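You operate a simulated robot arm through the tools that you are given. There is no shell and no other tool. Be economical: measure what you need, move in short steps, check, and stop when the job is done.

You are at the controls of a simulated two-armed robot. One attempt, no reset.

## Task
Take the lid off the small grease tub and lay it down on the top of the grey bench. Put the blue relay labelled "TYPE 21" from the top of cell two on top of the white filter there and the blue relay that says "TYPE 35" on the top of the drawer bench. The order is free.

It is judged by the outcome, as a careful person would: the job done as asked, and still so three seconds after it is handed in. It fails if anything else is knocked over, pushed out of place, dropped, spilled or broken. Lids that push on must go on centred and level and be pressed home; caps that screw on are set level and turned clockwise until they are tight.

## Robot
Two 6-joint arms with two-finger grippers on one trunk, on a base that drives. Base frame: it is fixed to the floor where the robot stands at the start and does not move with it; the origin is under the middle of the robot, x ahead of it, y to its left, z up; the surface under the hand at the start is at about z = 0.8. Readings come in m, degrees, newtons and seconds.
The left shoulder is at the start at [0.07, 0.148, 1.369], the right one opposite. With the tool pointing down near the work surface each hand reaches from about 0.26 to 0.54 m from the robot's upright axis, wherever it stands, measured 20 degrees to its own side. Places, roughly: blue relay [-1.75, 3.5, 0.75]; top of the drawer bench [0.7, 1.5, 0.8]; white filter [-2, 3.25, 0.75]. Payload 2.69 kg a hand.
The tool frame of a hand sits at the grasp point between the pads (the TCP): z along the fingers, y along the line on which they close. The tips reach 0.02 m beyond it. The gripper opens to 0.1 m. The gripper's body begins 0.063 m behind the TCP.
Orientation is that of the tool frame in the base frame, as a unit quaternion [w, x, y, z]. With the fingers straight down and closing along the base's y, the tool's x points along the base's -x, its y along +y and its z along -z.

## Interface
- The arms move only by the tool arm_command. It takes "left_series", "right_series" or both (then of equal length, played together; a hand with none holds still); each is text: rows parted by semicolons, each of 7 numbers parted by spaces: the shift along the tool's x, y, z in m, then the turn, a rotation vector about the tool's x, y, z in degrees, then the opening, from 0 (shut) to 1 (fully open). In form: dx dy dz rx ry rz claw; .... A call has 1 to 10 rows; each row is the pose to reach, as a shift and turn from the pose commanded when the call began, along the tool's axes at that moment. Rows are played at 5 a second. More than 0.05 m and 8.6 degrees between two rows, or a gripper value outside its range, and nothing of the call is played. Where a pose cannot be reached the arm comes as near as it can. A force on the tool above 40 N (or 10 N above the force at the start of the call, whichever is more), or a blocked arm, ends the call early, and 0.2 s more pass. The fingers move at their own pace (about 0.045 m/s each) and stop on an object; they squeeze with about 38 N. The grip force told is the motor's: it shows also when the fingers shut on nothing. Time passes only in rows, and 0.2 s behind the last, so rows that repeat a pose let the fingers close. The reply holds the time, the measured pose of the TCP, the force on the tool along the base axes, the opening and the grip force, in the units named above and with some noise, with the torque about the TCP (base axes, N m) and any sound that the robot's microphone picked up.
- Cameras (640 x 400 px; columns grow to the right, rows downward): "scene" is now at [0.1105, 0.0055, 1.5583]; the picture's right is [-0.09, -1.00, 0.00], its down [-0.82, 0.07, -0.57] and it looks along [0.57, -0.05, -0.82] (base axes); focal length 268 px, centre (320, 200). "left" rides on the left gripper at [0.07, 0.019, -0.099] in its tool frame; the picture's right is [-0.26, 0.97, 0.00], its down [-0.75, -0.20, -0.63] and it looks along [-0.61, -0.16, 0.78] (tool axes); focal length 230 px, centre (320, 200). "right" rides on the right gripper at [0.07, -0.019, -0.099] in its tool frame; the picture's right is [0.26, 0.97, 0.00], its down [-0.75, 0.20, -0.63] and it looks along [-0.61, 0.16, 0.78] (tool axes); focal length 230 px, centre (320, 200). There is no depth. A picture from a camera that has moved, and an enlarged one, comes with that camera's place and axes in the base frame and with its lens. The place of the scene camera against the robot may be out by one fixed shift of up to 0.025 m in any direction.
- camera(camera): a new picture of that camera. It takes no simulated time.
- lift_body(by): slides the trunk up (or, below 0, down) by that many m; the arms and the scene camera ride with it, the base frame stays. It gives what a move gives, with no picture.
- drive_base(legs): drives the robot by 1 to 6 legs, each [ahead, turn to the left] in m and degrees, along the robot's own axes; the way and the turn of a leg run together, so that a leg with both is an arc; at most 1.5 m and 180 degrees a leg. The arms and the cameras ride along, it lands a little off, and it stops where it bumps. It gives what a move gives.
- aim_head(pan, tilt): turns the head with the scene camera to pan (to the left, within 86 degrees either way) and tilt (down, from -29 to 69), counted from straight ahead of the robot. It gives what a move gives.
- enlarge(camera, box): a new picture of the part [left, top, right, bottom] of that camera's present view, enlarged. It takes no simulated time.
- close_job(): hands the job in; it is judged then, once.

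Go step by step. Nothing tells you exact positions but the pictures and the camera data: compare them with the known pose of the tool, close in by small moves and look again before you grip or let go. The budget is 165 turns and 122 pictures, counting those below and the enlarged ones. Unless the task says otherwise, let go and move clear before handing in, and close with one line.

The tools are called by a JSON object that holds its "api" and its "payload". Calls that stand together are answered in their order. arm_command: Moves the arms, as the interface text tells. Its arguments: {"type":"object","properties":{"left_series":{"type":"string"},"right_series":{"type":"string"}},"required":[]} The other tools are called the same way: lift_body (by) slides the trunk up or down; drive_base (legs) drives the base; aim_head (pan, tilt) turns the head that bears the scene camera; camera (camera) takes a picture; enlarge (camera, box) takes an enlarged picture of a part of a camera's view; close_job () hands the job in.

At the start:

```text
time: 0.0
left_eef_pos: [0.5017, 0.1628, 1.008]
left_ee_rot: [-0.001, 0.003, 1.0, 0.0]
left_contact_force: [-0.4, 0.2, 0.0]
left_wrist_torque: [-0.01, -0.02, 0.02]
left_grip_width: 0.1
left_gripper_force: 0.0
right_eef_pos: [0.4884, -0.198, 1.0074]
right_ee_rot: [0.0, 0.003, 1.0, 0.0]
right_contact_force: [0.1, 0.7, -0.3]
right_wrist_torque: [0.02, 0.02, 0.05]
right_grip_width: 0.1001
right_gripper_force: 0.0
trunk travel left (down, up): [-0.927, 0.013]
robot x, y, heading: [0.0027, 0.002, -0.2]
head pan, tilt: [-5.1, 55.3]
```

scene: 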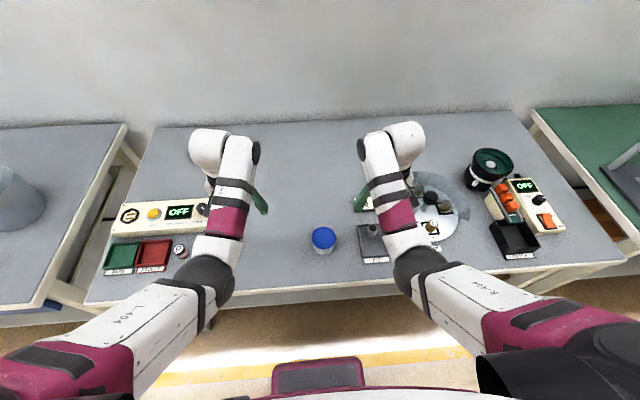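
right: 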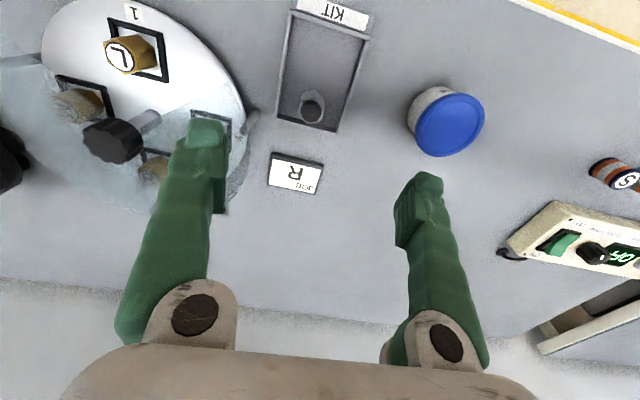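
left: 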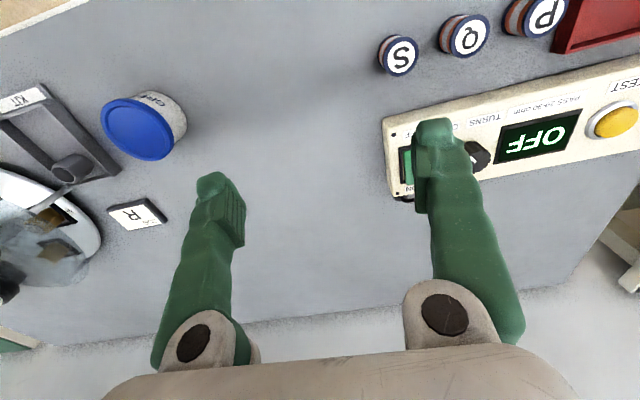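

The small tub with the blue lid stands near [0.476, -0.048], with its lid top at z≈0.85. I'll look at it more closely before touching it.

{"api": "enlarge", "payload": {"camera": "right", "box": [380, 60, 520, 180]}}

{"api": "enlarge", "payload": {"camera": "left", "box": [80, 70, 220, 180]}}

{"api": "enlarge", "payload": {"camera": "scene", "box": [280, 150, 480, 275]}}

```text
3.33 times, centred on (450, 120) of right
camera zoom: at [0.4197, -0.216, 1.1076], right [-0.25, 0.97, 0.0], down [0.75, 0.2, 0.63], along [0.61, 0.16, -0.78], focal length 767 px, centre (-113, 467)
```

zoom: 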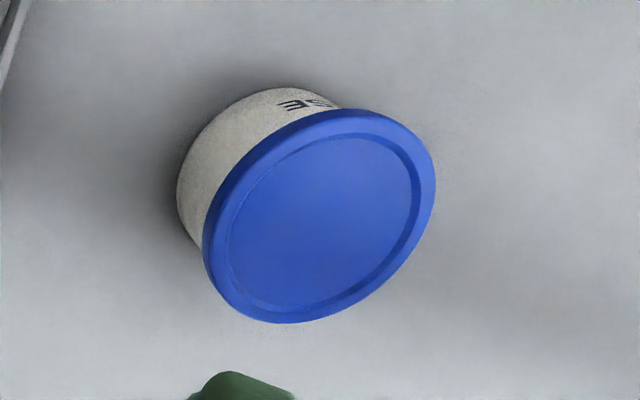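

```text
3.64 times, centred on (150, 125) of left
camera zoom: at [0.4334, 0.181, 1.1081], right [0.26, 0.96, 0.0], down [0.75, -0.2, 0.63], along [0.61, -0.17, -0.78], focal length 837 px, centre (938, 473)
```

zoom: 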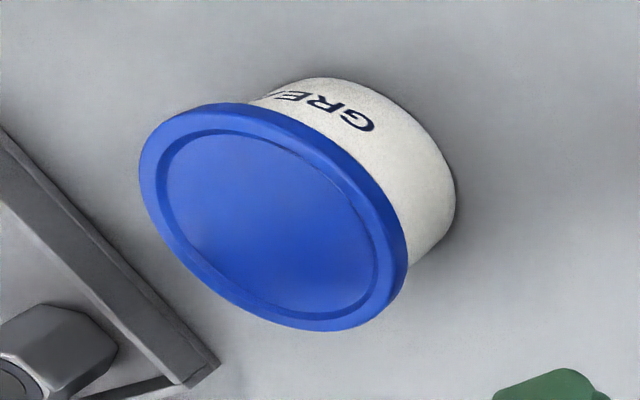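

```text
3.20 times, centred on (380, 212) of scene
camera zoom: at [0.1105, 0.0055, 1.5583], right [-0.09, -1.0, 0.0], down [-0.82, 0.07, -0.57], along [0.57, -0.05, -0.82], focal length 856 px, centre (128, 160)
```

zoom: 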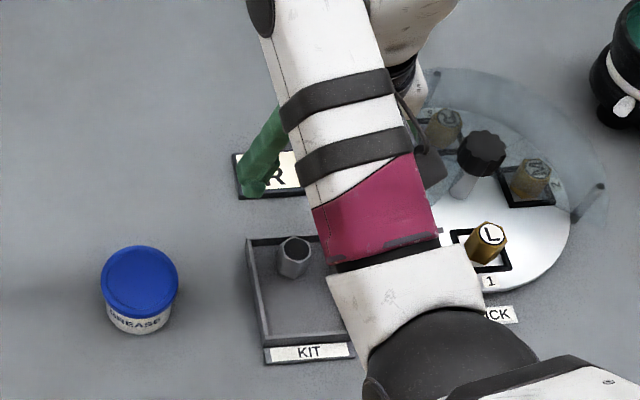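

The lid looks like a push-on type with a short skirt. I'll bring the right hand above the tub, still high, and check the alignment.

{"api": "arm_command", "payload": {"right_series": "0.003 0.04 0 0 0 0 1; 0.006 0.08 0.01 0 0 0 1; 0.01 0.12 0.03 0 0 0 1; 0.0125 0.15 0.06 0 0 0 1; 0.0125 0.15 0.06 0 0 0 1"}}

{"api": "camera", "payload": {"camera": "right"}}

{"api": "camera", "payload": {"camera": "left"}}

```text
time: 1.4
left_eef_pos: [0.5016, 0.1612, 1.0082]
left_ee_rot: [0.0, 0.002, 1.0, 0.0]
left_contact_force: [-1.0, -0.1, 0.4]
left_wrist_torque: [0.0, 0.02, 0.02]
left_grip_width: 0.1001
left_gripper_force: 0.0
right_eef_pos: [0.4923, -0.1101, 0.9449]
right_ee_rot: [0.01, 0.033, 0.998, -0.043]
right_contact_force: [0.3, -0.1, 1.0]
right_wrist_torque: [0.0, 0.01, 0.07]
right_grip_width: 0.1
right_gripper_force: 0.1
trunk travel left (down, up): [-0.927, 0.013]
robot x, y, heading: [-0.0023, -0.003, -0.2]
head pan, tilt: [-5.1, 55.3]
stopped in row 5 (right hand): the arm was blocked; the commanded pose is now the measured one
```

```text
115 pictures are left
camera right: at [0.4217, -0.1147, 1.0441], right [-0.19, 0.98, -0.09], down [0.75, 0.2, 0.63], along [0.63, 0.05, -0.77], focal length 230 px, centre (320, 200)
```

right: 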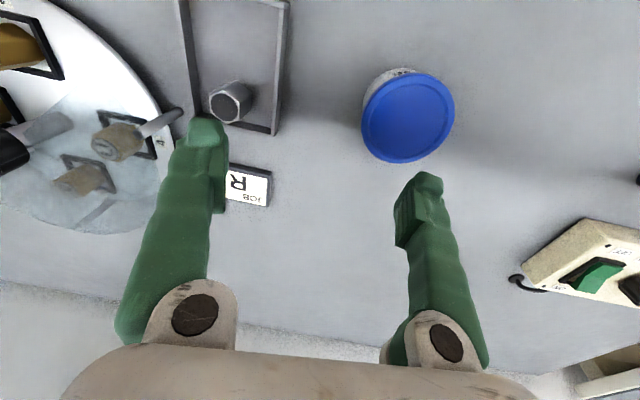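

```text
114 pictures are left
camera left: at [0.4331, 0.1808, 1.1083], right [0.26, 0.96, 0.0], down [0.75, -0.2, 0.63], along [0.61, -0.17, -0.78], focal length 230 px, centre (320, 200)
```

left: 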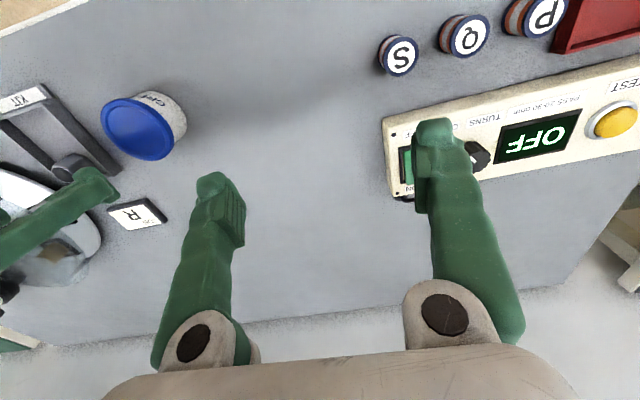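

The right arm hit a reach limit going inward, and the hand tilted a little. I'll raise it and turn the base left so the tub comes to the right arm's side.

{"api": "arm_command", "payload": {"right_series": "0 -0.03 -0.03 0 0 0 1; 0 -0.06 -0.06 0 0 0 1; 0 -0.08 -0.06 0 0 0 1"}}

{"api": "drive_base", "payload": {"legs": [[0, 18]]}}

{"api": "camera", "payload": {"camera": "right"}}

{"api": "camera", "payload": {"camera": "scene"}}

```text
time: 2.2
left_eef_pos: [0.5024, 0.1614, 1.008]
left_ee_rot: [0.0, 0.003, 1.0, 0.0]
left_contact_force: [-0.3, -0.2, -1.4]
left_wrist_torque: [0.05, -0.03, 0.04]
left_grip_width: 0.1001
left_gripper_force: 0.0
right_eef_pos: [0.4886, -0.1836, 1.0102]
right_ee_rot: [0.009, 0.031, 0.999, -0.04]
right_contact_force: [0.1, -0.4, -0.1]
right_wrist_torque: [-0.01, 0.0, 0.01]
right_grip_width: 0.0996
right_gripper_force: 0.1
trunk travel left (down, up): [-0.927, 0.013]
robot x, y, heading: [0.0018, -0.0015, -0.1]
head pan, tilt: [-5.1, 55.3]
```

```text
time: 3.6
left_eef_pos: [0.4297, 0.3064, 1.0078]
left_ee_rot: [0.0, -0.151, 0.989, 0.0]
left_contact_force: [-0.5, -1.0, -0.3]
left_wrist_torque: [-0.01, -0.02, 0.01]
left_grip_width: 0.1002
left_gripper_force: 0.1
right_eef_pos: [0.5205, -0.0256, 1.0098]
right_ee_rot: [0.015, -0.122, 0.992, -0.039]
right_contact_force: [0.4, -0.4, 0.0]
right_wrist_torque: [0.0, -0.01, -0.02]
right_grip_width: 0.1003
right_gripper_force: 0.1
trunk travel left (down, up): [-0.927, 0.013]
robot x, y, heading: [-0.0003, -0.0027, 17.7]
head pan, tilt: [-5.1, 55.3]
```

```text
113 pictures are left
camera right: at [0.4545, -0.0523, 1.1096], right [-0.48, 0.87, -0.08], down [0.65, 0.42, 0.63], along [0.58, 0.25, -0.77], focal length 230 px, centre (320, 200)
```

right: 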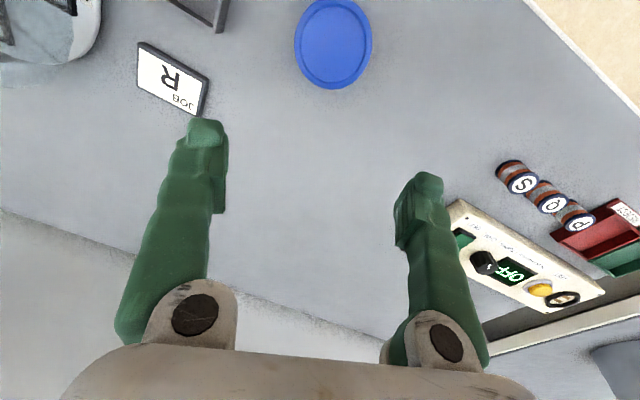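

```text
112 pictures are left
camera scene: at [0.1074, 0.0414, 1.5582], right [0.22, -0.98, 0.0], down [-0.8, -0.18, -0.57], along [0.55, 0.13, -0.82], focal length 268 px, centre (320, 200)
```

scene: 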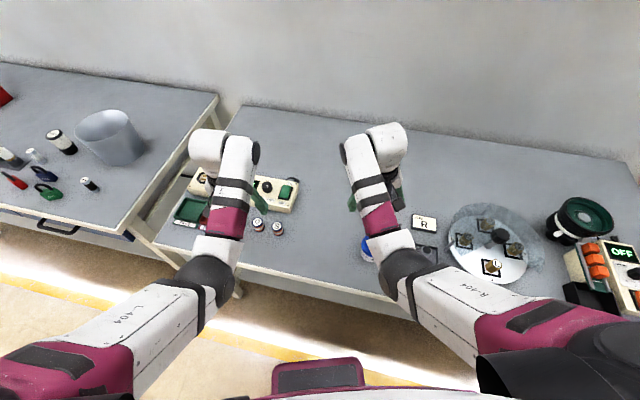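

The tub is confirmed at about [0.477, -0.0485]. Next I level the right hand and bring it straight above the tub.

{"api": "arm_command", "payload": {"right_series": "0.025 -0.002 0.01 -2.3 0.6 0 1; 0.0496 -0.0043 0.045 -4.64 1.16 0 1; 0.0496 -0.0043 0.0898 -4.64 1.16 0 1; 0.0496 -0.0043 0.0898 -4.64 1.16 0 1"}}

{"api": "camera", "payload": {"camera": "right"}}

{"api": "camera", "payload": {"camera": "left"}}

```text
time: 4.6
left_eef_pos: [0.4278, 0.3075, 1.0076]
left_ee_rot: [0.0, -0.152, 0.988, 0.0]
left_contact_force: [0.8, 0.3, -0.1]
left_wrist_torque: [0.0, 0.0, 0.01]
left_grip_width: 0.1001
left_gripper_force: 0.0
right_eef_pos: [0.4789, -0.0476, 0.9205]
right_ee_rot: [-0.001, -0.122, 0.993, -0.001]
right_contact_force: [-0.1, -0.1, 0.6]
right_wrist_torque: [0.01, 0.03, -0.03]
right_grip_width: 0.1002
right_gripper_force: 0.0
trunk travel left (down, up): [-0.927, 0.013]
robot x, y, heading: [-0.0007, 0.0003, 17.9]
head pan, tilt: [-5.1, 55.3]
```

```text
111 pictures are left
camera right: at [0.4156, -0.0821, 1.0202], right [-0.48, 0.87, 0.0], down [0.68, 0.38, 0.63], along [0.55, 0.3, -0.78], focal length 230 px, centre (320, 200)
```

right: 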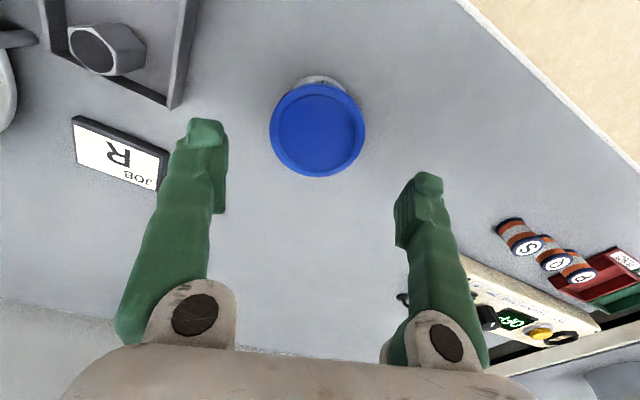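

```text
110 pictures are left
camera left: at [0.3577, 0.3046, 1.1079], right [-0.04, 1.0, 0.0], down [0.78, 0.03, 0.63], along [0.63, 0.03, -0.78], focal length 230 px, centre (320, 200)
```

left: 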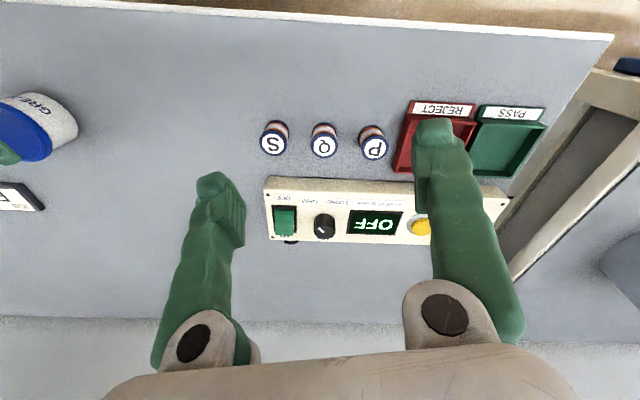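

The lid sits centred between the fingers to within a few mm. I'll go down so the tips reach just the skirt, then look before I grip.

{"api": "arm_command", "payload": {"right_series": "0.0027 -0.0024 0.02 0 0 0 1; 0.0027 -0.0024 0.045 0 0 0 1; 0.0027 -0.0024 0.0595 0 0 0 1; 0.0027 -0.0024 0.0595 0 0 0 1"}}

{"api": "camera", "payload": {"camera": "right"}}

{"api": "camera", "payload": {"camera": "left"}}

```text
time: 5.6
left_eef_pos: [0.4279, 0.308, 1.008]
left_ee_rot: [0.001, -0.152, 0.988, 0.0]
left_contact_force: [-0.3, -0.4, -1.2]
left_wrist_torque: [-0.01, 0.08, 0.01]
left_grip_width: 0.1002
left_gripper_force: 0.0
right_eef_pos: [0.4754, -0.0501, 0.8627]
right_ee_rot: [0.001, -0.121, 0.993, 0.001]
right_contact_force: [0.3, 0.3, -0.5]
right_wrist_torque: [0.01, -0.01, 0.04]
right_grip_width: 0.0999
right_gripper_force: 0.1
trunk travel left (down, up): [-0.927, 0.013]
robot x, y, heading: [0.0023, 0.001, 17.7]
head pan, tilt: [-5.1, 55.3]
```

```text
109 pictures are left
camera right: at [0.4128, -0.0852, 0.9619], right [-0.48, 0.87, 0.0], down [0.68, 0.38, 0.63], along [0.55, 0.3, -0.78], focal length 230 px, centre (320, 200)
```

right: 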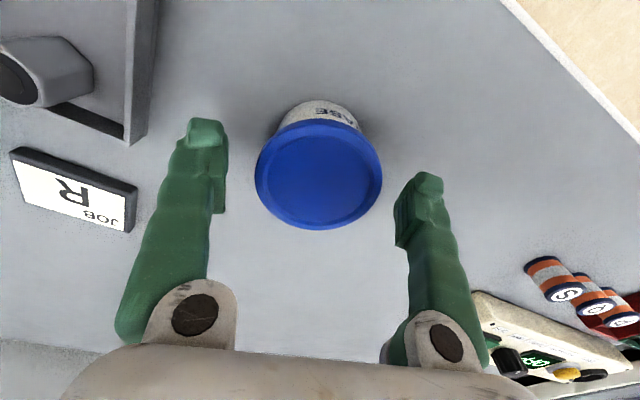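

```text
108 pictures are left
camera left: at [0.3573, 0.3042, 1.1082], right [-0.04, 1.0, 0.0], down [0.78, 0.03, 0.63], along [0.63, 0.03, -0.78], focal length 230 px, centre (320, 200)
```

left: 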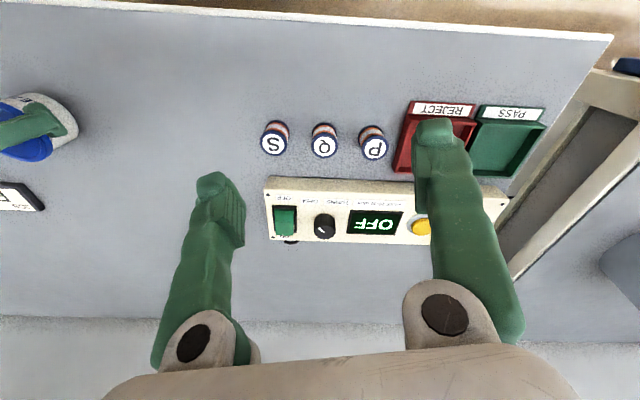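

The fingers straddle the lid. A small correction, then I close, waiting for the fingers.

{"api": "arm_command", "payload": {"right_series": "0 -0.002 0.002 0 0 0 1; 0 -0.002 0.002 0 0 0 0.5; 0 -0.002 0.002 0 0 0 0.4; 0 -0.002 0.002 0 0 0 0.4; 0 -0.002 0.002 0 0 0 0.4; 0 -0.002 0.002 0 0 0 0.4"}}

{"api": "camera", "payload": {"camera": "right"}}

```text
time: 7.0
left_eef_pos: [0.4287, 0.3067, 1.0073]
left_ee_rot: [0.0, -0.152, 0.988, -0.001]
left_contact_force: [0.4, 0.4, -0.4]
left_wrist_torque: [-0.04, 0.03, -0.01]
left_grip_width: 0.0999
left_gripper_force: 0.0
right_eef_pos: [0.4753, -0.052, 0.8588]
right_ee_rot: [0.0, -0.122, 0.992, -0.001]
right_contact_force: [0.5, -0.6, 1.3]
right_wrist_torque: [-0.02, -0.04, 0.07]
right_grip_width: 0.0712
right_gripper_force: 37.6
trunk travel left (down, up): [-0.927, 0.013]
robot x, y, heading: [-0.0035, 0.0036, 17.9]
head pan, tilt: [-5.1, 55.3]
```

```text
107 pictures are left
camera right: at [0.4133, -0.0867, 0.9595], right [-0.48, 0.87, 0.0], down [0.68, 0.38, 0.63], along [0.55, 0.3, -0.78], focal length 230 px, centre (320, 200)
```

right: 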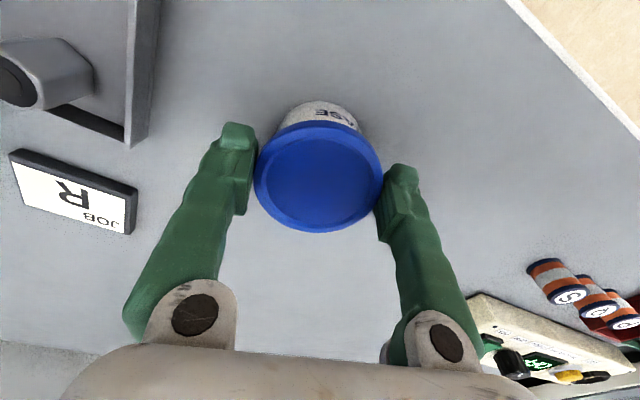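

Gripped at 0.071 m, on the lid rim. I'll lift just 4 mm to see whether the lid comes off alone.

{"api": "arm_command", "payload": {"right_series": "0 0 -0.002 0 0 0 0.4; 0 0 -0.004 0 0 0 0.4; 0 0 -0.006 0 0 0 0.4; 0 0 -0.006 0 0 0 0.4"}}

{"api": "enlarge", "payload": {"camera": "right", "box": [220, 60, 420, 260]}}

{"api": "enlarge", "payload": {"camera": "left", "box": [0, 60, 160, 220]}}

```text
time: 8.0
left_eef_pos: [0.4287, 0.3065, 1.0088]
left_ee_rot: [-0.001, -0.152, 0.988, 0.001]
left_contact_force: [0.1, -1.1, -0.6]
left_wrist_torque: [0.0, -0.01, 0.02]
left_grip_width: 0.0999
left_gripper_force: 0.2
right_eef_pos: [0.4751, -0.0519, 0.8664]
right_ee_rot: [0.001, -0.122, 0.993, -0.001]
right_contact_force: [0.3, -0.2, -0.9]
right_wrist_torque: [0.03, -0.01, 0.0]
right_grip_width: 0.0712
right_gripper_force: 38.2
trunk travel left (down, up): [-0.927, 0.013]
robot x, y, heading: [0.0015, 0.001, 17.9]
head pan, tilt: [-5.1, 55.3]
```

```text
2.00 times, centred on (320, 160) of right
camera zoom: at [0.4134, -0.0871, 0.965], right [-0.48, 0.87, 0.0], down [0.68, 0.38, 0.63], along [0.55, 0.3, -0.78], focal length 460 px, centre (320, 280)
```

zoom: 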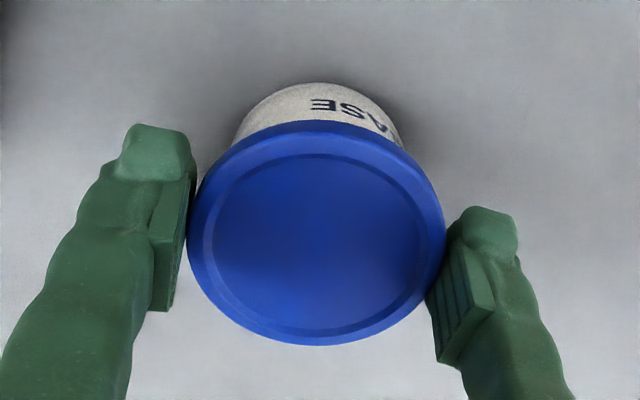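

```text
2.50 times, centred on (80, 140) of left
camera zoom: at [0.3577, 0.3042, 1.1081], right [-0.04, 1.0, 0.0], down [0.78, 0.03, 0.63], along [0.63, 0.03, -0.78], focal length 575 px, centre (920, 350)
```

zoom: 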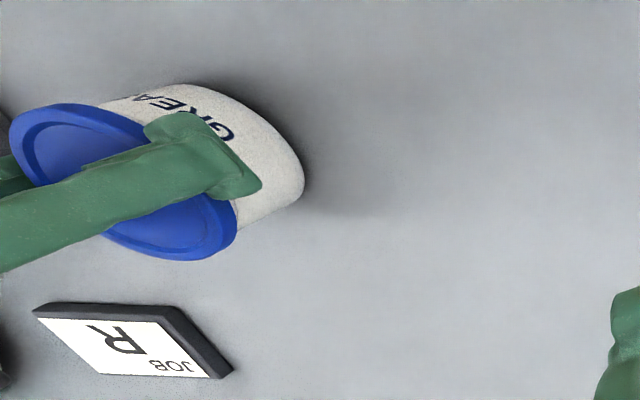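

There is almost no resistance, but I can't yet tell whether the tub came along. I'll raise it a few mm more and compare the same views.

{"api": "arm_command", "payload": {"right_series": "0 0 -0.003 0 0 0 0.4; 0 0 -0.006 0 0 0 0.4; 0 0 -0.008 0 0 0 0.4; 0 0 -0.008 0 0 0 0.4"}}

{"api": "enlarge", "payload": {"camera": "right", "box": [220, 60, 420, 260]}}

{"api": "enlarge", "payload": {"camera": "left", "box": [0, 60, 160, 220]}}

```text
time: 9.0
left_eef_pos: [0.4289, 0.3079, 1.0079]
left_ee_rot: [0.0, -0.151, 0.988, -0.001]
left_contact_force: [0.2, 0.3, -0.3]
left_wrist_torque: [0.02, -0.03, 0.0]
left_grip_width: 0.0998
left_gripper_force: 0.1
right_eef_pos: [0.4752, -0.0506, 0.873]
right_ee_rot: [0.0, -0.122, 0.992, 0.0]
right_contact_force: [0.0, -0.9, -1.2]
right_wrist_torque: [0.01, 0.01, 0.02]
right_grip_width: 0.0709
right_gripper_force: 37.9
trunk travel left (down, up): [-0.927, 0.013]
robot x, y, heading: [-0.0036, -0.0042, 17.9]
head pan, tilt: [-5.1, 55.3]
```

```text
2.00 times, centred on (320, 160) of right
camera zoom: at [0.4131, -0.0865, 0.9729], right [-0.48, 0.87, 0.0], down [0.68, 0.38, 0.63], along [0.55, 0.3, -0.78], focal length 460 px, centre (320, 280)
```

zoom: 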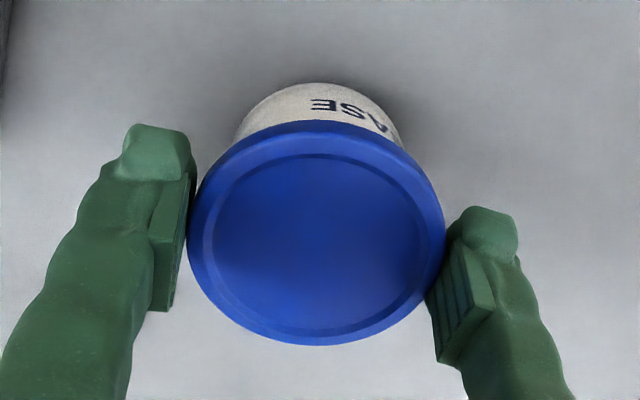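

```text
2.50 times, centred on (80, 140) of left
camera zoom: at [0.3577, 0.3042, 1.1081], right [-0.04, 1.0, 0.0], down [0.78, 0.03, 0.63], along [0.63, 0.03, -0.78], focal length 575 px, centre (920, 350)
```

zoom: 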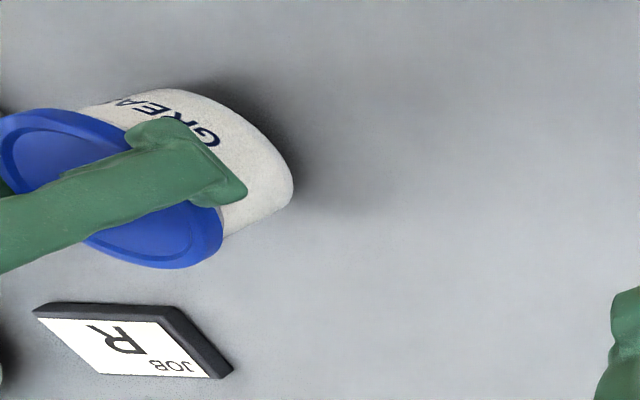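

The tub rises with the lid, so one hand must hold the body. I'll set it back down in place, release, and lift the right hand clear.

{"api": "arm_command", "payload": {"right_series": "0 0 0.006 0 0 0 0.4; 0 0 0.011 0 0 0 0.4; 0 0 0.014 0 0 0 0.4; 0 0 0.014 0 0 0 0.4; 0 0 0.014 0 0 0 0.7; 0 0 0.014 0 0 0 1; 0 0 0.014 0 0 0 1; 0 0 -0.02 0 0 0 1; 0 0 -0.06 0 0 0 1; 0 0 -0.09 0 0 0 1"}}

{"api": "camera", "payload": {"camera": "right"}}

```text
time: 11.2
left_eef_pos: [0.4283, 0.3075, 1.0068]
left_ee_rot: [0.0, -0.152, 0.988, 0.0]
left_contact_force: [0.0, -0.8, -0.4]
left_wrist_torque: [0.0, 0.0, 0.01]
left_grip_width: 0.1
left_gripper_force: 0.0
right_eef_pos: [0.4752, -0.0523, 0.9619]
right_ee_rot: [0.0, -0.123, 0.992, -0.001]
right_contact_force: [-0.5, 0.3, -0.7]
right_wrist_torque: [-0.03, -0.01, 0.02]
right_grip_width: 0.1
right_gripper_force: 0.1
trunk travel left (down, up): [-0.927, 0.013]
robot x, y, heading: [-0.0018, 0.0023, 17.7]
head pan, tilt: [-5.1, 55.3]
```

```text
102 pictures are left
camera right: at [0.4134, -0.0855, 1.0621], right [-0.48, 0.87, 0.0], down [0.68, 0.38, 0.63], along [0.55, 0.3, -0.78], focal length 230 px, centre (320, 200)
```

right: 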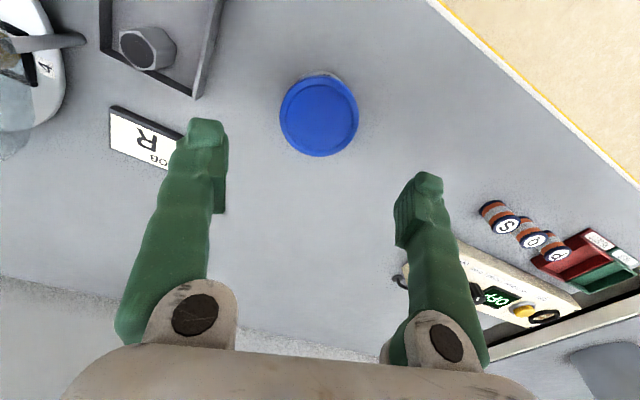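

The tub is back down where it was. Now I move the right hand aside and yaw the left hand by 86° to prepare a low side approach with its camera on top.

{"api": "arm_command", "payload": {"left_series": "0 0 0 0 0 -8.6 1; 0 0 0 0 0 -17.2 1; 0 0 0 0 0 -25.8 1; 0 0 0 0 0 -34.4 1; 0 0 0 0 0 -43 1; 0 0 0 0 0 -51.6 1; 0 0 0 0 0 -60.2 1; 0 0 0 0 0 -68.8 1; 0 0 0 0 0 -77.4 1; 0 0 0 0 0 -86 1", "right_series": "0 -0.01 -0.02 0 0 0 1; 0 -0.02 -0.04 0 0 0 1; 0 -0.04 -0.06 0 0 0 1; 0 -0.06 -0.06 0 0 0 1; 0 -0.08 -0.06 0 0 0 1; 0 -0.1 -0.06 0 0 0 1; 0 -0.1 -0.06 0 0 0 1; 0 -0.1 -0.06 0 0 0 1; 0 -0.1 -0.06 0 0 0 1; 0 -0.1 -0.06 0 0 0 1"}}

```text
time: 13.4
left_eef_pos: [0.4287, 0.3061, 1.0081]
left_ee_rot: [0.0, 0.786, -0.618, -0.001]
left_contact_force: [0.0, 0.8, 0.3]
left_wrist_torque: [-0.01, -0.02, 0.01]
left_grip_width: 0.0997
left_gripper_force: 0.1
right_eef_pos: [0.516, -0.1512, 0.9927]
right_ee_rot: [0.001, -0.121, 0.993, 0.0]
right_contact_force: [-0.7, 0.0, -0.1]
right_wrist_torque: [-0.03, 0.0, 0.0]
right_grip_width: 0.1
right_gripper_force: 0.0
right hand out of reach, approached as far as the arm can: row 2, 3, 4, 5, 6, 7, 8, 9, 10
trunk travel left (down, up): [-0.927, 0.013]
robot x, y, heading: [0.0026, -0.0034, 18.0]
head pan, tilt: [-5.1, 55.3]
```

Yaw succeeded. Now I tilt the left hand toward horizontal while moving it to a standoff beside the tub, at z≈0.95.

{"api": "arm_command", "payload": {"left_series": "0.024 0.0038 0 0 8 0 1; 0.048 0.0076 0 0 16 0 1; 0.072 0.0114 0 0 24 0 1; 0.096 0.0152 0 0 32 0 1; 0.12 0.019 0.01 0 40 0 1; 0.144 0.0228 0.02 0 48 0 1; 0.168 0.0266 0.03 0 56 0 1; 0.192 0.0304 0.04 0 64 0 1; 0.216 0.0342 0.05 0 72 0 1; 0.24 0.038 0.058 0 80 0 1"}}

{"api": "camera", "payload": {"camera": "scene"}}

{"api": "camera", "payload": {"camera": "left"}}

```text
time: 15.6
left_eef_pos: [0.4436, 0.0693, 0.9585]
left_ee_rot: [0.396, 0.601, -0.475, 0.506]
left_contact_force: [0.5, -0.4, 0.2]
left_wrist_torque: [-0.02, 0.04, -0.01]
left_grip_width: 0.1002
left_gripper_force: 0.0
left hand out of reach, approached as far as the arm can: row 10
right_eef_pos: [0.516, -0.1518, 0.9926]
right_ee_rot: [0.0, -0.122, 0.992, 0.0]
right_contact_force: [-0.1, 1.6, 0.4]
right_wrist_torque: [0.0, 0.05, 0.04]
right_grip_width: 0.1
right_gripper_force: 0.1
trunk travel left (down, up): [-0.927, 0.013]
robot x, y, heading: [-0.0023, 0.0009, 18.0]
head pan, tilt: [-5.1, 55.3]
```

```text
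101 pictures are left
camera scene: at [0.1095, 0.0423, 1.558], right [0.22, -0.98, 0.0], down [-0.8, -0.18, -0.57], along [0.55, 0.13, -0.82], focal length 268 px, centre (320, 200)
```

scene: 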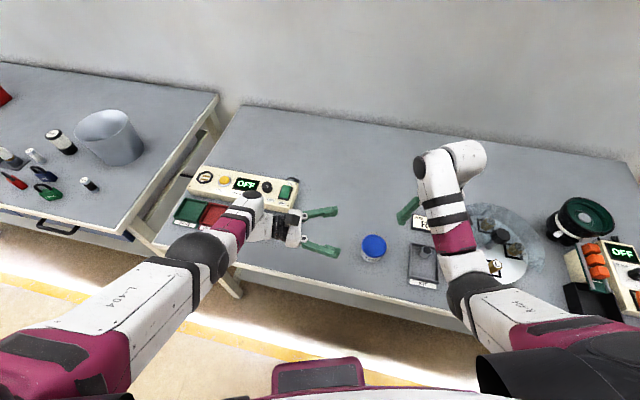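

```text
100 pictures are left
camera left: at [0.407, 0.1484, 1.0458], right [-0.95, -0.18, -0.26], down [0.02, 0.78, -0.63], along [0.31, -0.6, -0.73], focal length 230 px, centre (320, 200)
```

left: 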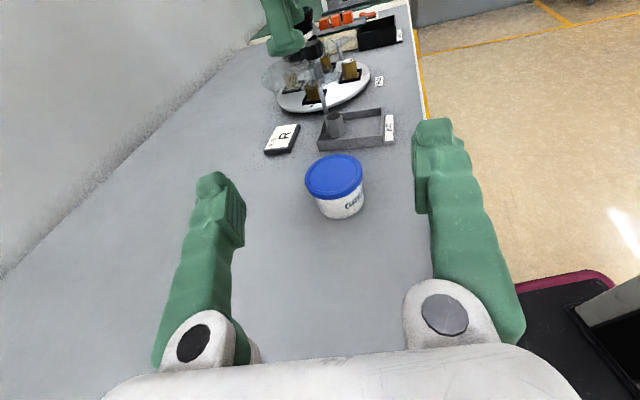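

The left hand is level and aimed at the tub. I'll zoom in to judge the skirt height against the body.

{"api": "enlarge", "payload": {"camera": "left", "box": [290, 140, 380, 230]}}

```text
4.44 times, centred on (335, 185) of left
camera zoom: at [0.407, 0.1484, 1.0458], right [-0.95, -0.18, -0.26], down [0.02, 0.78, -0.63], along [0.31, -0.6, -0.73], focal length 1022 px, centre (253, 267)
```

zoom: 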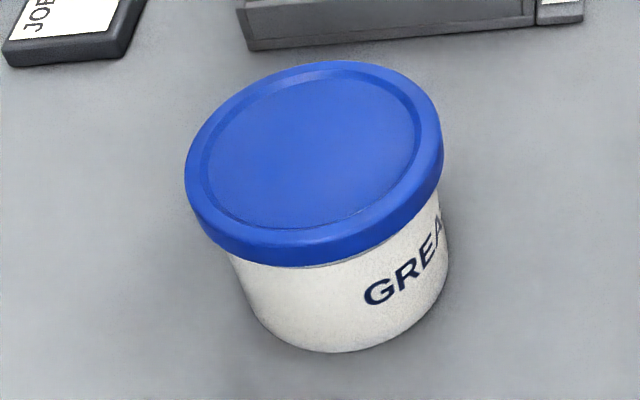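

The body is about 0.060 across and its top is near z≈0.838, with the skirt overhanging it. I'll close in a bit and descend the left hand to z≈0.84 beside the tub.

{"api": "arm_command", "payload": {"left_series": "0.0061 -0.004 0.0345 0 0 0 1; -0.03 -0.004 0.041 0 0 0 1; -0.07 -0.004 0.048 0 0 0 1; -0.11 -0.004 0.055 0 0 0 1; -0.11 -0.004 0.055 0 0 0 1"}}

{"api": "camera", "payload": {"camera": "left"}}

{"api": "camera", "payload": {"camera": "scene"}}

```text
time: 16.8
left_eef_pos: [0.401, 0.0538, 0.9217]
left_ee_rot: [0.398, 0.601, -0.475, 0.505]
left_contact_force: [-0.2, -1.0, -0.7]
left_wrist_torque: [0.01, 0.0, 0.01]
left_grip_width: 0.1001
left_gripper_force: 0.1
left hand out of reach, approached as far as the arm can: row 1, 2, 3, 4, 5
right_eef_pos: [0.5153, -0.1505, 0.9939]
right_ee_rot: [0.002, -0.122, 0.992, -0.001]
right_contact_force: [0.0, 0.2, 0.0]
right_wrist_torque: [-0.05, -0.02, 0.0]
right_grip_width: 0.1
right_gripper_force: 0.1
trunk travel left (down, up): [-0.927, 0.013]
robot x, y, heading: [0.0036, -0.0004, 17.9]
head pan, tilt: [-5.1, 55.3]
```

```text
98 pictures are left
camera left: at [0.3642, 0.1312, 1.009], right [-0.95, -0.18, -0.26], down [0.02, 0.78, -0.63], along [0.31, -0.6, -0.73], focal length 230 px, centre (320, 200)
```

left: 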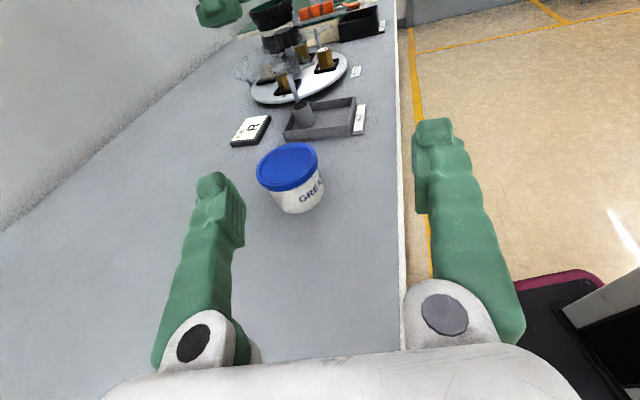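

```text
97 pictures are left
camera scene: at [0.1061, 0.0433, 1.5583], right [0.22, -0.98, 0.0], down [-0.8, -0.18, -0.57], along [0.56, 0.12, -0.82], focal length 268 px, centre (320, 200)
```

scene: 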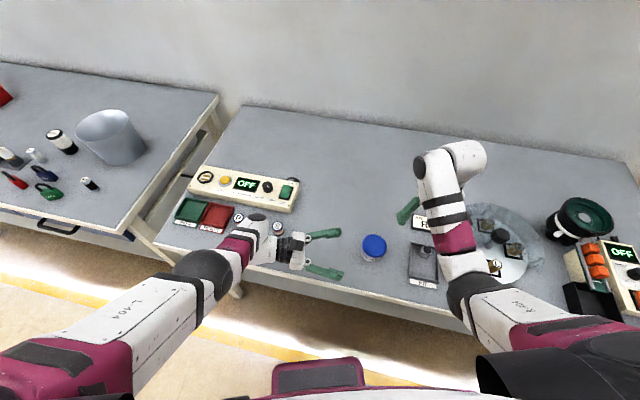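

The left arm is fully stretched. The fix is to lower the trunk, so first I raise both hands relative to the body.

{"api": "arm_command", "payload": {"left_series": "0.028 -0.008 -0.003 0 0 0 1; 0.056 -0.016 -0.006 0 0 0 1; 0.084 -0.024 -0.009 0 0 0 1; 0.112 -0.031 -0.012 0 0 0 1; 0.139 -0.039 -0.015 0 0 0 1; 0.139 -0.039 -0.015 0 0 0 1", "right_series": "0.03 0 0 0 0 0 1; 0.06 0 -0.03 0 0 0 1; 0.09 0 -0.06 0 0 0 1; 0.1 0 -0.1 0 0 0 1; 0.1 0 -0.14 0 0 0 1; 0.1 0 -0.14 0 0 0 1"}}

```text
time: 18.2
left_eef_pos: [0.4862, 0.0587, 1.025]
left_ee_rot: [0.399, 0.601, -0.475, 0.504]
left_contact_force: [-0.3, 0.4, 0.0]
left_wrist_torque: [-0.01, 0.01, 0.02]
left_grip_width: 0.0999
left_gripper_force: 0.1
left hand out of reach, approached as far as the arm can: row 1, 2, 3, 4, 5, 6
right_eef_pos: [0.4754, -0.1916, 0.9787]
right_ee_rot: [0.0, -0.121, 0.993, 0.0]
right_contact_force: [-0.2, 0.5, 0.6]
right_wrist_torque: [-0.03, -0.02, -0.01]
right_grip_width: 0.1001
right_gripper_force: 0.0
right hand out of reach, approached as far as the arm can: row 1, 2, 3, 4, 5, 6
trunk travel left (down, up): [-0.927, 0.013]
robot x, y, heading: [0.0014, -0.0008, 17.9]
head pan, tilt: [-5.1, 55.3]
```

The trunk needs lowering, and the left tool should aim more along its arm. I'll re-aim the left hand toward base -45° at a nearer standoff, then recentre the right hand above the tub.

{"api": "arm_command", "payload": {"left_series": "-0.0028 0.021 -0.005 6.1 0 -1.1 1; -0.0056 0.042 -0.010 12.2 0 -2.2 1; -0.0085 0.063 -0.015 18.3 0 -3.2 1; -0.0113 0.084 -0.02 24.4 0 -4.3 1; -0.0141 0.1045 -0.0253 30.5 0 -5.4 1; -0.0141 0.1045 -0.0253 30.5 0 -5.4 1"}}

{"api": "arm_command", "payload": {"right_series": "-0.0203 0.02 0.038 0 0 0 1; -0.0406 0.04 0.076 0 0 0 1; -0.061 0.06 0.114 0 0 0 1; -0.0812 0.08 0.152 0 0 0 1; -0.1015 0.0995 0.19 0 0 0 1; -0.1015 0.0995 0.19 0 0 0 1"}}

```text
time: 19.6
left_eef_pos: [0.454, 0.055, 0.9033]
left_ee_rot: [0.249, 0.707, -0.297, 0.592]
left_contact_force: [-0.6, 0.0, -0.9]
left_wrist_torque: [0.05, -0.01, -0.02]
left_grip_width: 0.1
left_gripper_force: 0.0
left hand out of reach, approached as far as the arm can: row 1, 2, 3, 4, 5, 6
right_eef_pos: [0.4762, -0.191, 0.9803]
right_ee_rot: [0.001, -0.122, 0.993, 0.0]
right_contact_force: [-0.5, 0.5, 0.9]
right_wrist_torque: [0.0, 0.05, 0.01]
right_grip_width: 0.1001
right_gripper_force: 0.0
trunk travel left (down, up): [-0.927, 0.013]
robot x, y, heading: [0.0012, 0.0029, 17.8]
head pan, tilt: [-5.1, 55.3]
```

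```text
time: 20.5
left_eef_pos: [0.4518, 0.0534, 0.9055]
left_ee_rot: [0.249, 0.705, -0.299, 0.593]
left_contact_force: [-0.3, -0.5, 0.1]
left_wrist_torque: [-0.01, -0.05, -0.02]
left_grip_width: 0.0998
left_gripper_force: 0.0
right_eef_pos: [0.525, -0.1227, 0.8725]
right_ee_rot: [0.008, -0.123, 0.992, -0.006]
right_contact_force: [-2.0, -3.0, 14.5]
right_wrist_torque: [0.66, 0.32, 0.24]
right_grip_width: 0.0998
right_gripper_force: 0.1
trunk travel left (down, up): [-0.927, 0.013]
robot x, y, heading: [0.0014, -0.0013, 17.5]
head pan, tilt: [-5.1, 55.3]
stopped in row 4 (right hand): the force on the tool passed its limit at 56 N (the readings are from after the stop); the commanded pose is now the measured one
```

The right hand touched something near [0.525, -0.12] because my position estimate was wrong. I'll stop and look right away.

{"api": "camera", "payload": {"camera": "right"}}

{"api": "camera", "payload": {"camera": "left"}}

{"api": "camera", "payload": {"camera": "scene"}}

```text
96 pictures are left
camera right: at [0.4609, -0.1557, 0.9718], right [-0.49, 0.87, -0.02], down [0.67, 0.38, 0.64], along [0.56, 0.3, -0.77], focal length 230 px, centre (320, 200)
```

right: 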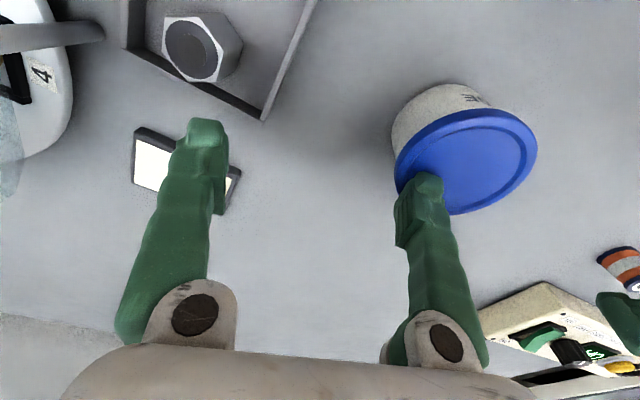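

```text
95 pictures are left
camera left: at [0.3803, 0.1019, 0.9919], right [-0.72, -0.64, -0.26], down [-0.38, 0.68, -0.63], along [0.58, -0.36, -0.73], focal length 230 px, centre (320, 200)
```

left: 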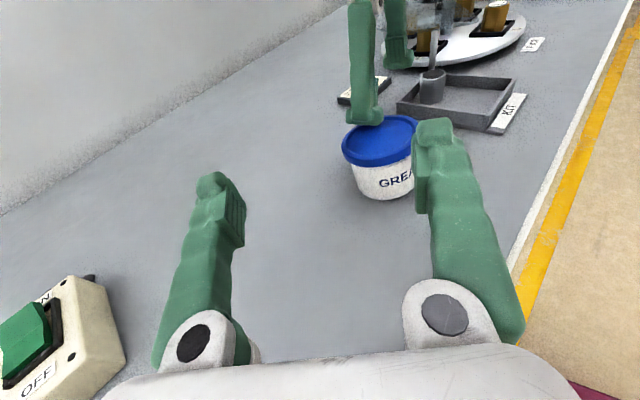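

```text
94 pictures are left
camera scene: at [0.1019, 0.0416, 1.5588], right [0.22, -0.98, 0.0], down [-0.8, -0.18, -0.57], along [0.56, 0.12, -0.82], focal length 268 px, centre (320, 200)
```

scene: 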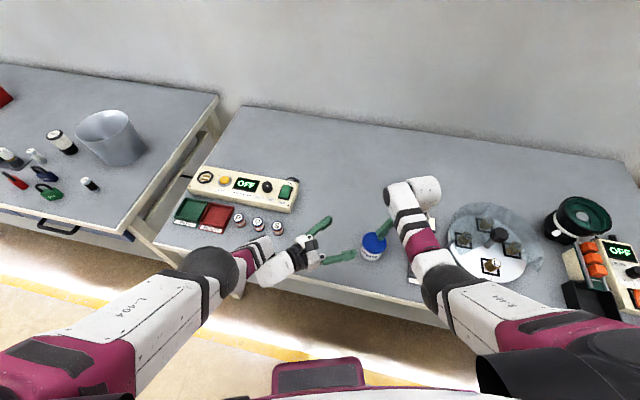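

The right fingertip only rested on the lid's edge, and the tub still stands as before. I'll raise the right hand and centre it above the tub.

{"api": "arm_command", "payload": {"right_series": "0 0 -0.045 0 0 0 1; 0 0 -0.085 0 0 0 1; 0.015 0.04 -0.09 0 0 0 1; 0.0294 0.0809 -0.095 0 0 0 1; 0.0294 0.0809 -0.095 0 0 0 1"}}

{"api": "camera", "payload": {"camera": "left"}}

```text
time: 21.7
left_eef_pos: [0.455, 0.0546, 0.9044]
left_ee_rot: [0.249, 0.706, -0.297, 0.593]
left_contact_force: [0.4, -0.8, -0.3]
left_wrist_torque: [0.02, 0.02, 0.01]
left_grip_width: 0.1001
left_gripper_force: 0.0
right_eef_pos: [0.4807, -0.0508, 0.9648]
right_ee_rot: [0.007, -0.123, 0.992, -0.006]
right_contact_force: [-0.1, -0.1, -1.1]
right_wrist_torque: [0.01, 0.0, -0.02]
right_grip_width: 0.1001
right_gripper_force: 0.0
trunk travel left (down, up): [-0.927, 0.013]
robot x, y, heading: [0.0019, -0.0016, 17.6]
head pan, tilt: [-5.1, 55.3]
```

```text
93 pictures are left
camera left: at [0.3833, 0.1021, 0.9906], right [-0.72, -0.64, -0.25], down [-0.38, 0.68, -0.63], along [0.58, -0.36, -0.73], focal length 230 px, centre (320, 200)
```

left: 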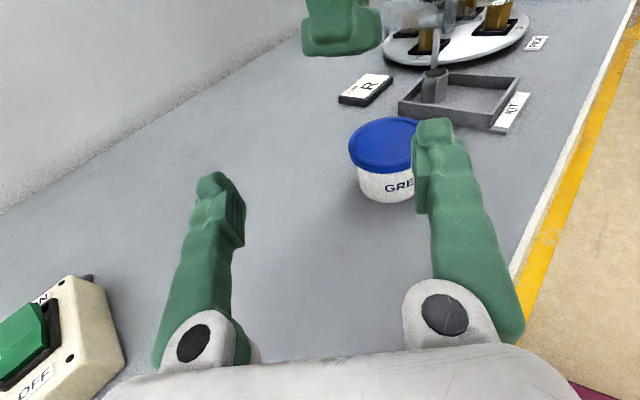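

Next I shift the left hand sideways to line up with the tub, still above bench clutter.

{"api": "arm_command", "payload": {"left_series": "0 0.02 0 0 0 0 1; 0 0.04 0 0 0 0 1; 0 0.0585 0 0 0 0 1; 0 0.0585 0 0 0 0 1"}}

{"api": "camera", "payload": {"camera": "left"}}

{"api": "camera", "payload": {"camera": "right"}}

```text
time: 22.7
left_eef_pos: [0.4226, 0.0109, 0.8875]
left_ee_rot: [0.249, 0.706, -0.297, 0.593]
left_contact_force: [-0.4, -0.6, 0.1]
left_wrist_torque: [0.02, -0.01, -0.03]
left_grip_width: 0.1003
left_gripper_force: 0.1
left hand out of reach, approached as far as the arm can: row 1, 2, 3, 4
right_eef_pos: [0.4789, -0.0483, 0.9658]
right_ee_rot: [0.007, -0.125, 0.992, -0.007]
right_contact_force: [0.1, -0.3, -0.4]
right_wrist_torque: [-0.01, 0.02, -0.01]
right_grip_width: 0.0999
right_gripper_force: 0.0
trunk travel left (down, up): [-0.927, 0.013]
robot x, y, heading: [0.0015, 0.0017, 17.7]
head pan, tilt: [-5.1, 55.3]
```

```text
92 pictures are left
camera left: at [0.3505, 0.06, 0.9742], right [-0.72, -0.64, -0.25], down [-0.38, 0.68, -0.63], along [0.58, -0.36, -0.73], focal length 230 px, centre (320, 200)
```

left: 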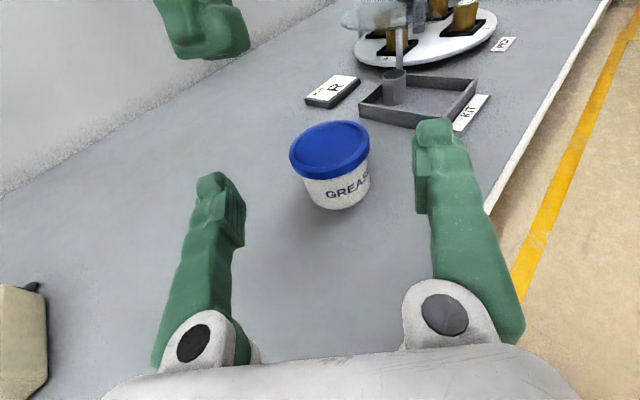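

```text
91 pictures are left
camera right: at [0.4156, -0.0826, 1.0643], right [-0.49, 0.87, -0.02], down [0.67, 0.39, 0.64], along [0.56, 0.3, -0.77], focal length 230 px, centre (320, 200)
```

right: 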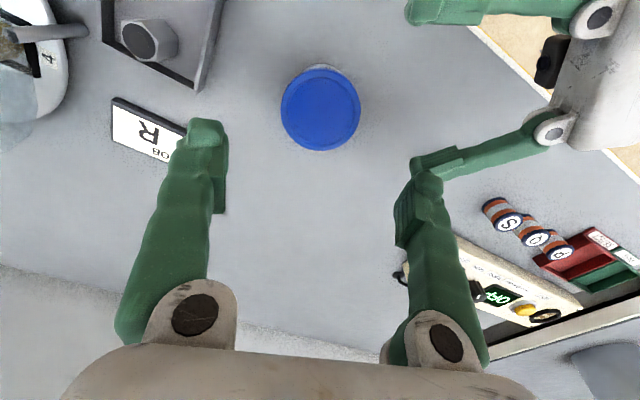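

Both views agree the tub is at [0.478, -0.052]. I'll yaw the right hand 30° so its fingers fall between the left's fingers, then lower the trunk 0.045.

{"api": "arm_command", "payload": {"right_series": "0 0 0 0 0 -7.5 1; 0 0 0 0 0 -15 1; 0 0 0 0 0 -22.5 1; 0 -0.003 0 0 0 -30 1; 0 -0.003 0 0 0 -30 1"}}

{"api": "lift_body", "payload": {"by": -0.045}}

{"api": "camera", "payload": {"camera": "left"}}

{"api": "camera", "payload": {"camera": "right"}}

```text
time: 23.9
left_eef_pos: [0.4217, 0.0113, 0.8877]
left_ee_rot: [0.249, 0.706, -0.297, 0.593]
left_contact_force: [0.9, 0.4, 1.2]
left_wrist_torque: [0.01, 0.01, -0.01]
left_grip_width: 0.0999
left_gripper_force: 0.0
right_eef_pos: [0.4778, -0.0512, 0.9638]
right_ee_rot: [0.005, -0.378, 0.926, -0.007]
right_contact_force: [0.4, 0.3, -0.3]
right_wrist_torque: [0.01, -0.03, 0.02]
right_grip_width: 0.0999
right_gripper_force: 0.1
trunk travel left (down, up): [-0.927, 0.013]
robot x, y, heading: [-0.0009, 0.0011, 17.7]
head pan, tilt: [-5.1, 55.3]
```

```text
time: 24.7
left_eef_pos: [0.4218, 0.0113, 0.8419]
left_ee_rot: [0.25, 0.706, -0.297, 0.593]
left_contact_force: [0.7, 0.0, -0.3]
left_wrist_torque: [-0.03, -0.01, 0.04]
left_grip_width: 0.1002
left_gripper_force: 0.1
right_eef_pos: [0.4789, -0.051, 0.9195]
right_ee_rot: [0.005, -0.377, 0.926, -0.007]
right_contact_force: [0.2, 0.0, 0.7]
right_wrist_torque: [0.0, 0.01, 0.01]
right_grip_width: 0.1003
right_gripper_force: 0.0
trunk travel left (down, up): [-0.882, 0.058]
robot x, y, heading: [0.0001, 0.0007, 17.6]
head pan, tilt: [-5.1, 55.3]
```

```text
90 pictures are left
camera left: at [0.3504, 0.0598, 0.9293], right [-0.72, -0.64, -0.25], down [-0.38, 0.68, -0.63], along [0.58, -0.36, -0.73], focal length 230 px, centre (320, 200)
```

left: 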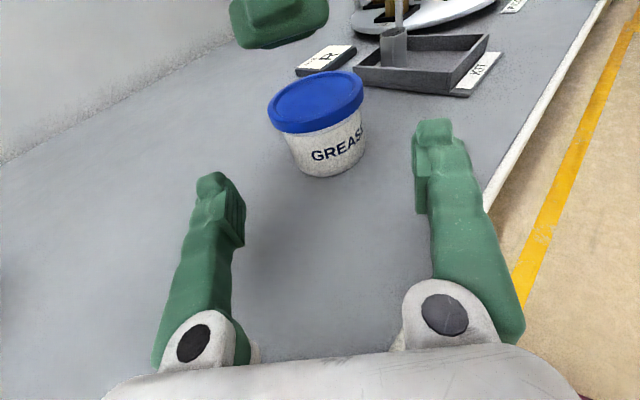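

```text
89 pictures are left
camera right: at [0.4409, -0.1125, 1.0194], right [-0.86, 0.51, -0.02], down [0.39, 0.67, 0.63], along [0.33, 0.53, -0.78], focal length 230 px, centre (320, 200)
```

right: 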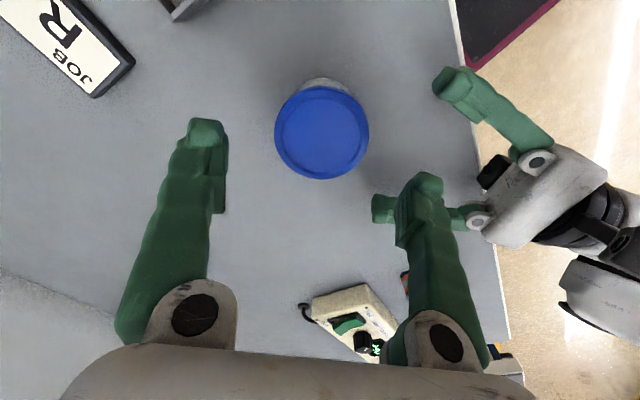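

Lined up well. The left hand advances halfway with a small sideways correction.

{"api": "arm_command", "payload": {"left_series": "0.0035 0.004 0.02 0 0 0 1; 0.007 0.004 0.0394 0 0 0 1; 0.007 0.004 0.0394 0 0 0 1"}}

{"api": "camera", "payload": {"camera": "left"}}

```text
time: 25.7
left_eef_pos: [0.4523, 0.0164, 0.8441]
left_ee_rot: [0.227, 0.706, -0.308, 0.595]
left_contact_force: [-0.3, -0.4, -0.5]
left_wrist_torque: [0.01, 0.02, 0.02]
left_grip_width: 0.1
left_gripper_force: 0.0
left hand out of reach, approached as far as the arm can: row 2, 3
right_eef_pos: [0.478, -0.05, 0.92]
right_ee_rot: [0.006, -0.376, 0.926, -0.008]
right_contact_force: [-0.7, -0.1, -0.4]
right_wrist_torque: [-0.01, 0.03, 0.03]
right_grip_width: 0.1002
right_gripper_force: 0.0
trunk travel left (down, up): [-0.882, 0.058]
robot x, y, heading: [0.0027, 0.0002, 17.5]
head pan, tilt: [-5.1, 55.3]
stopped in row 3 (left hand): the arm was blocked; the commanded pose is now the measured one
```

```text
88 pictures are left
camera left: at [0.3785, 0.0603, 0.9309], right [-0.71, -0.64, -0.3], down [-0.38, 0.7, -0.61], along [0.6, -0.32, -0.74], focal length 230 px, centre (320, 200)
```

left: 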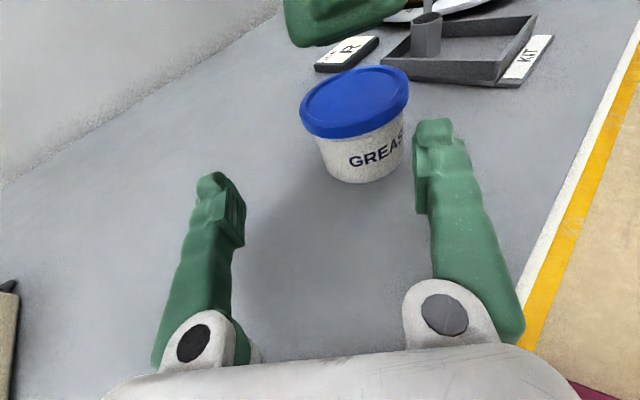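

The left arm stops at an inward limit, so the tub should sit more centrally. I'll back the left hand off, raise the right, and turn the base right by about 9.5°.

{"api": "arm_command", "payload": {"left_series": "0 0 -0.035 0 0 0 1; 0 0 -0.07 0 0 0 1; 0 0 -0.1 0 0 0 1; 0 0 -0.1 0 0 0 1", "right_series": "0 0 -0.01 0 0 0 1; 0 0 -0.02 0 0 0 1; 0 0 -0.03 0 0 0 1; 0 0 -0.03 0 0 0 1"}}

{"api": "camera", "payload": {"camera": "scene"}}

```text
time: 26.7
left_eef_pos: [0.3808, 0.0834, 0.8614]
left_ee_rot: [0.23, 0.706, -0.308, 0.594]
left_contact_force: [0.8, -0.5, 0.8]
left_wrist_torque: [-0.01, 0.04, 0.0]
left_grip_width: 0.0999
left_gripper_force: 0.1
right_eef_pos: [0.4781, -0.051, 0.9469]
right_ee_rot: [0.006, -0.377, 0.926, -0.008]
right_contact_force: [0.4, 0.0, -0.7]
right_wrist_torque: [-0.02, 0.01, -0.02]
right_grip_width: 0.1005
right_gripper_force: 0.1
right hand out of reach, approached as far as the arm can: row 3, 4
trunk travel left (down, up): [-0.882, 0.058]
robot x, y, heading: [-0.001, 0.0013, 17.7]
head pan, tilt: [-5.1, 55.3]
```

```text
87 pictures are left
camera scene: at [0.1063, 0.0439, 1.5133], right [0.22, -0.98, 0.0], down [-0.8, -0.18, -0.57], along [0.56, 0.12, -0.82], focal length 268 px, centre (320, 200)
```

scene: 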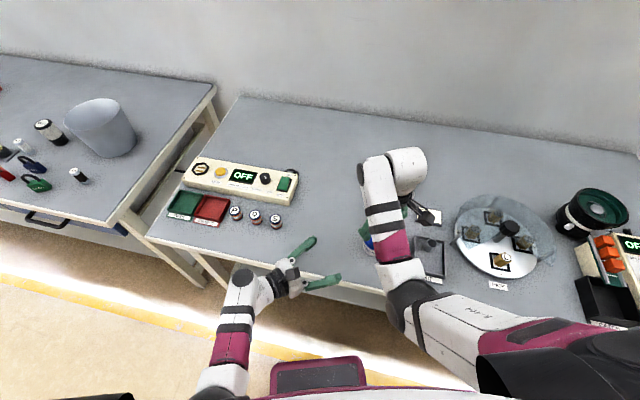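

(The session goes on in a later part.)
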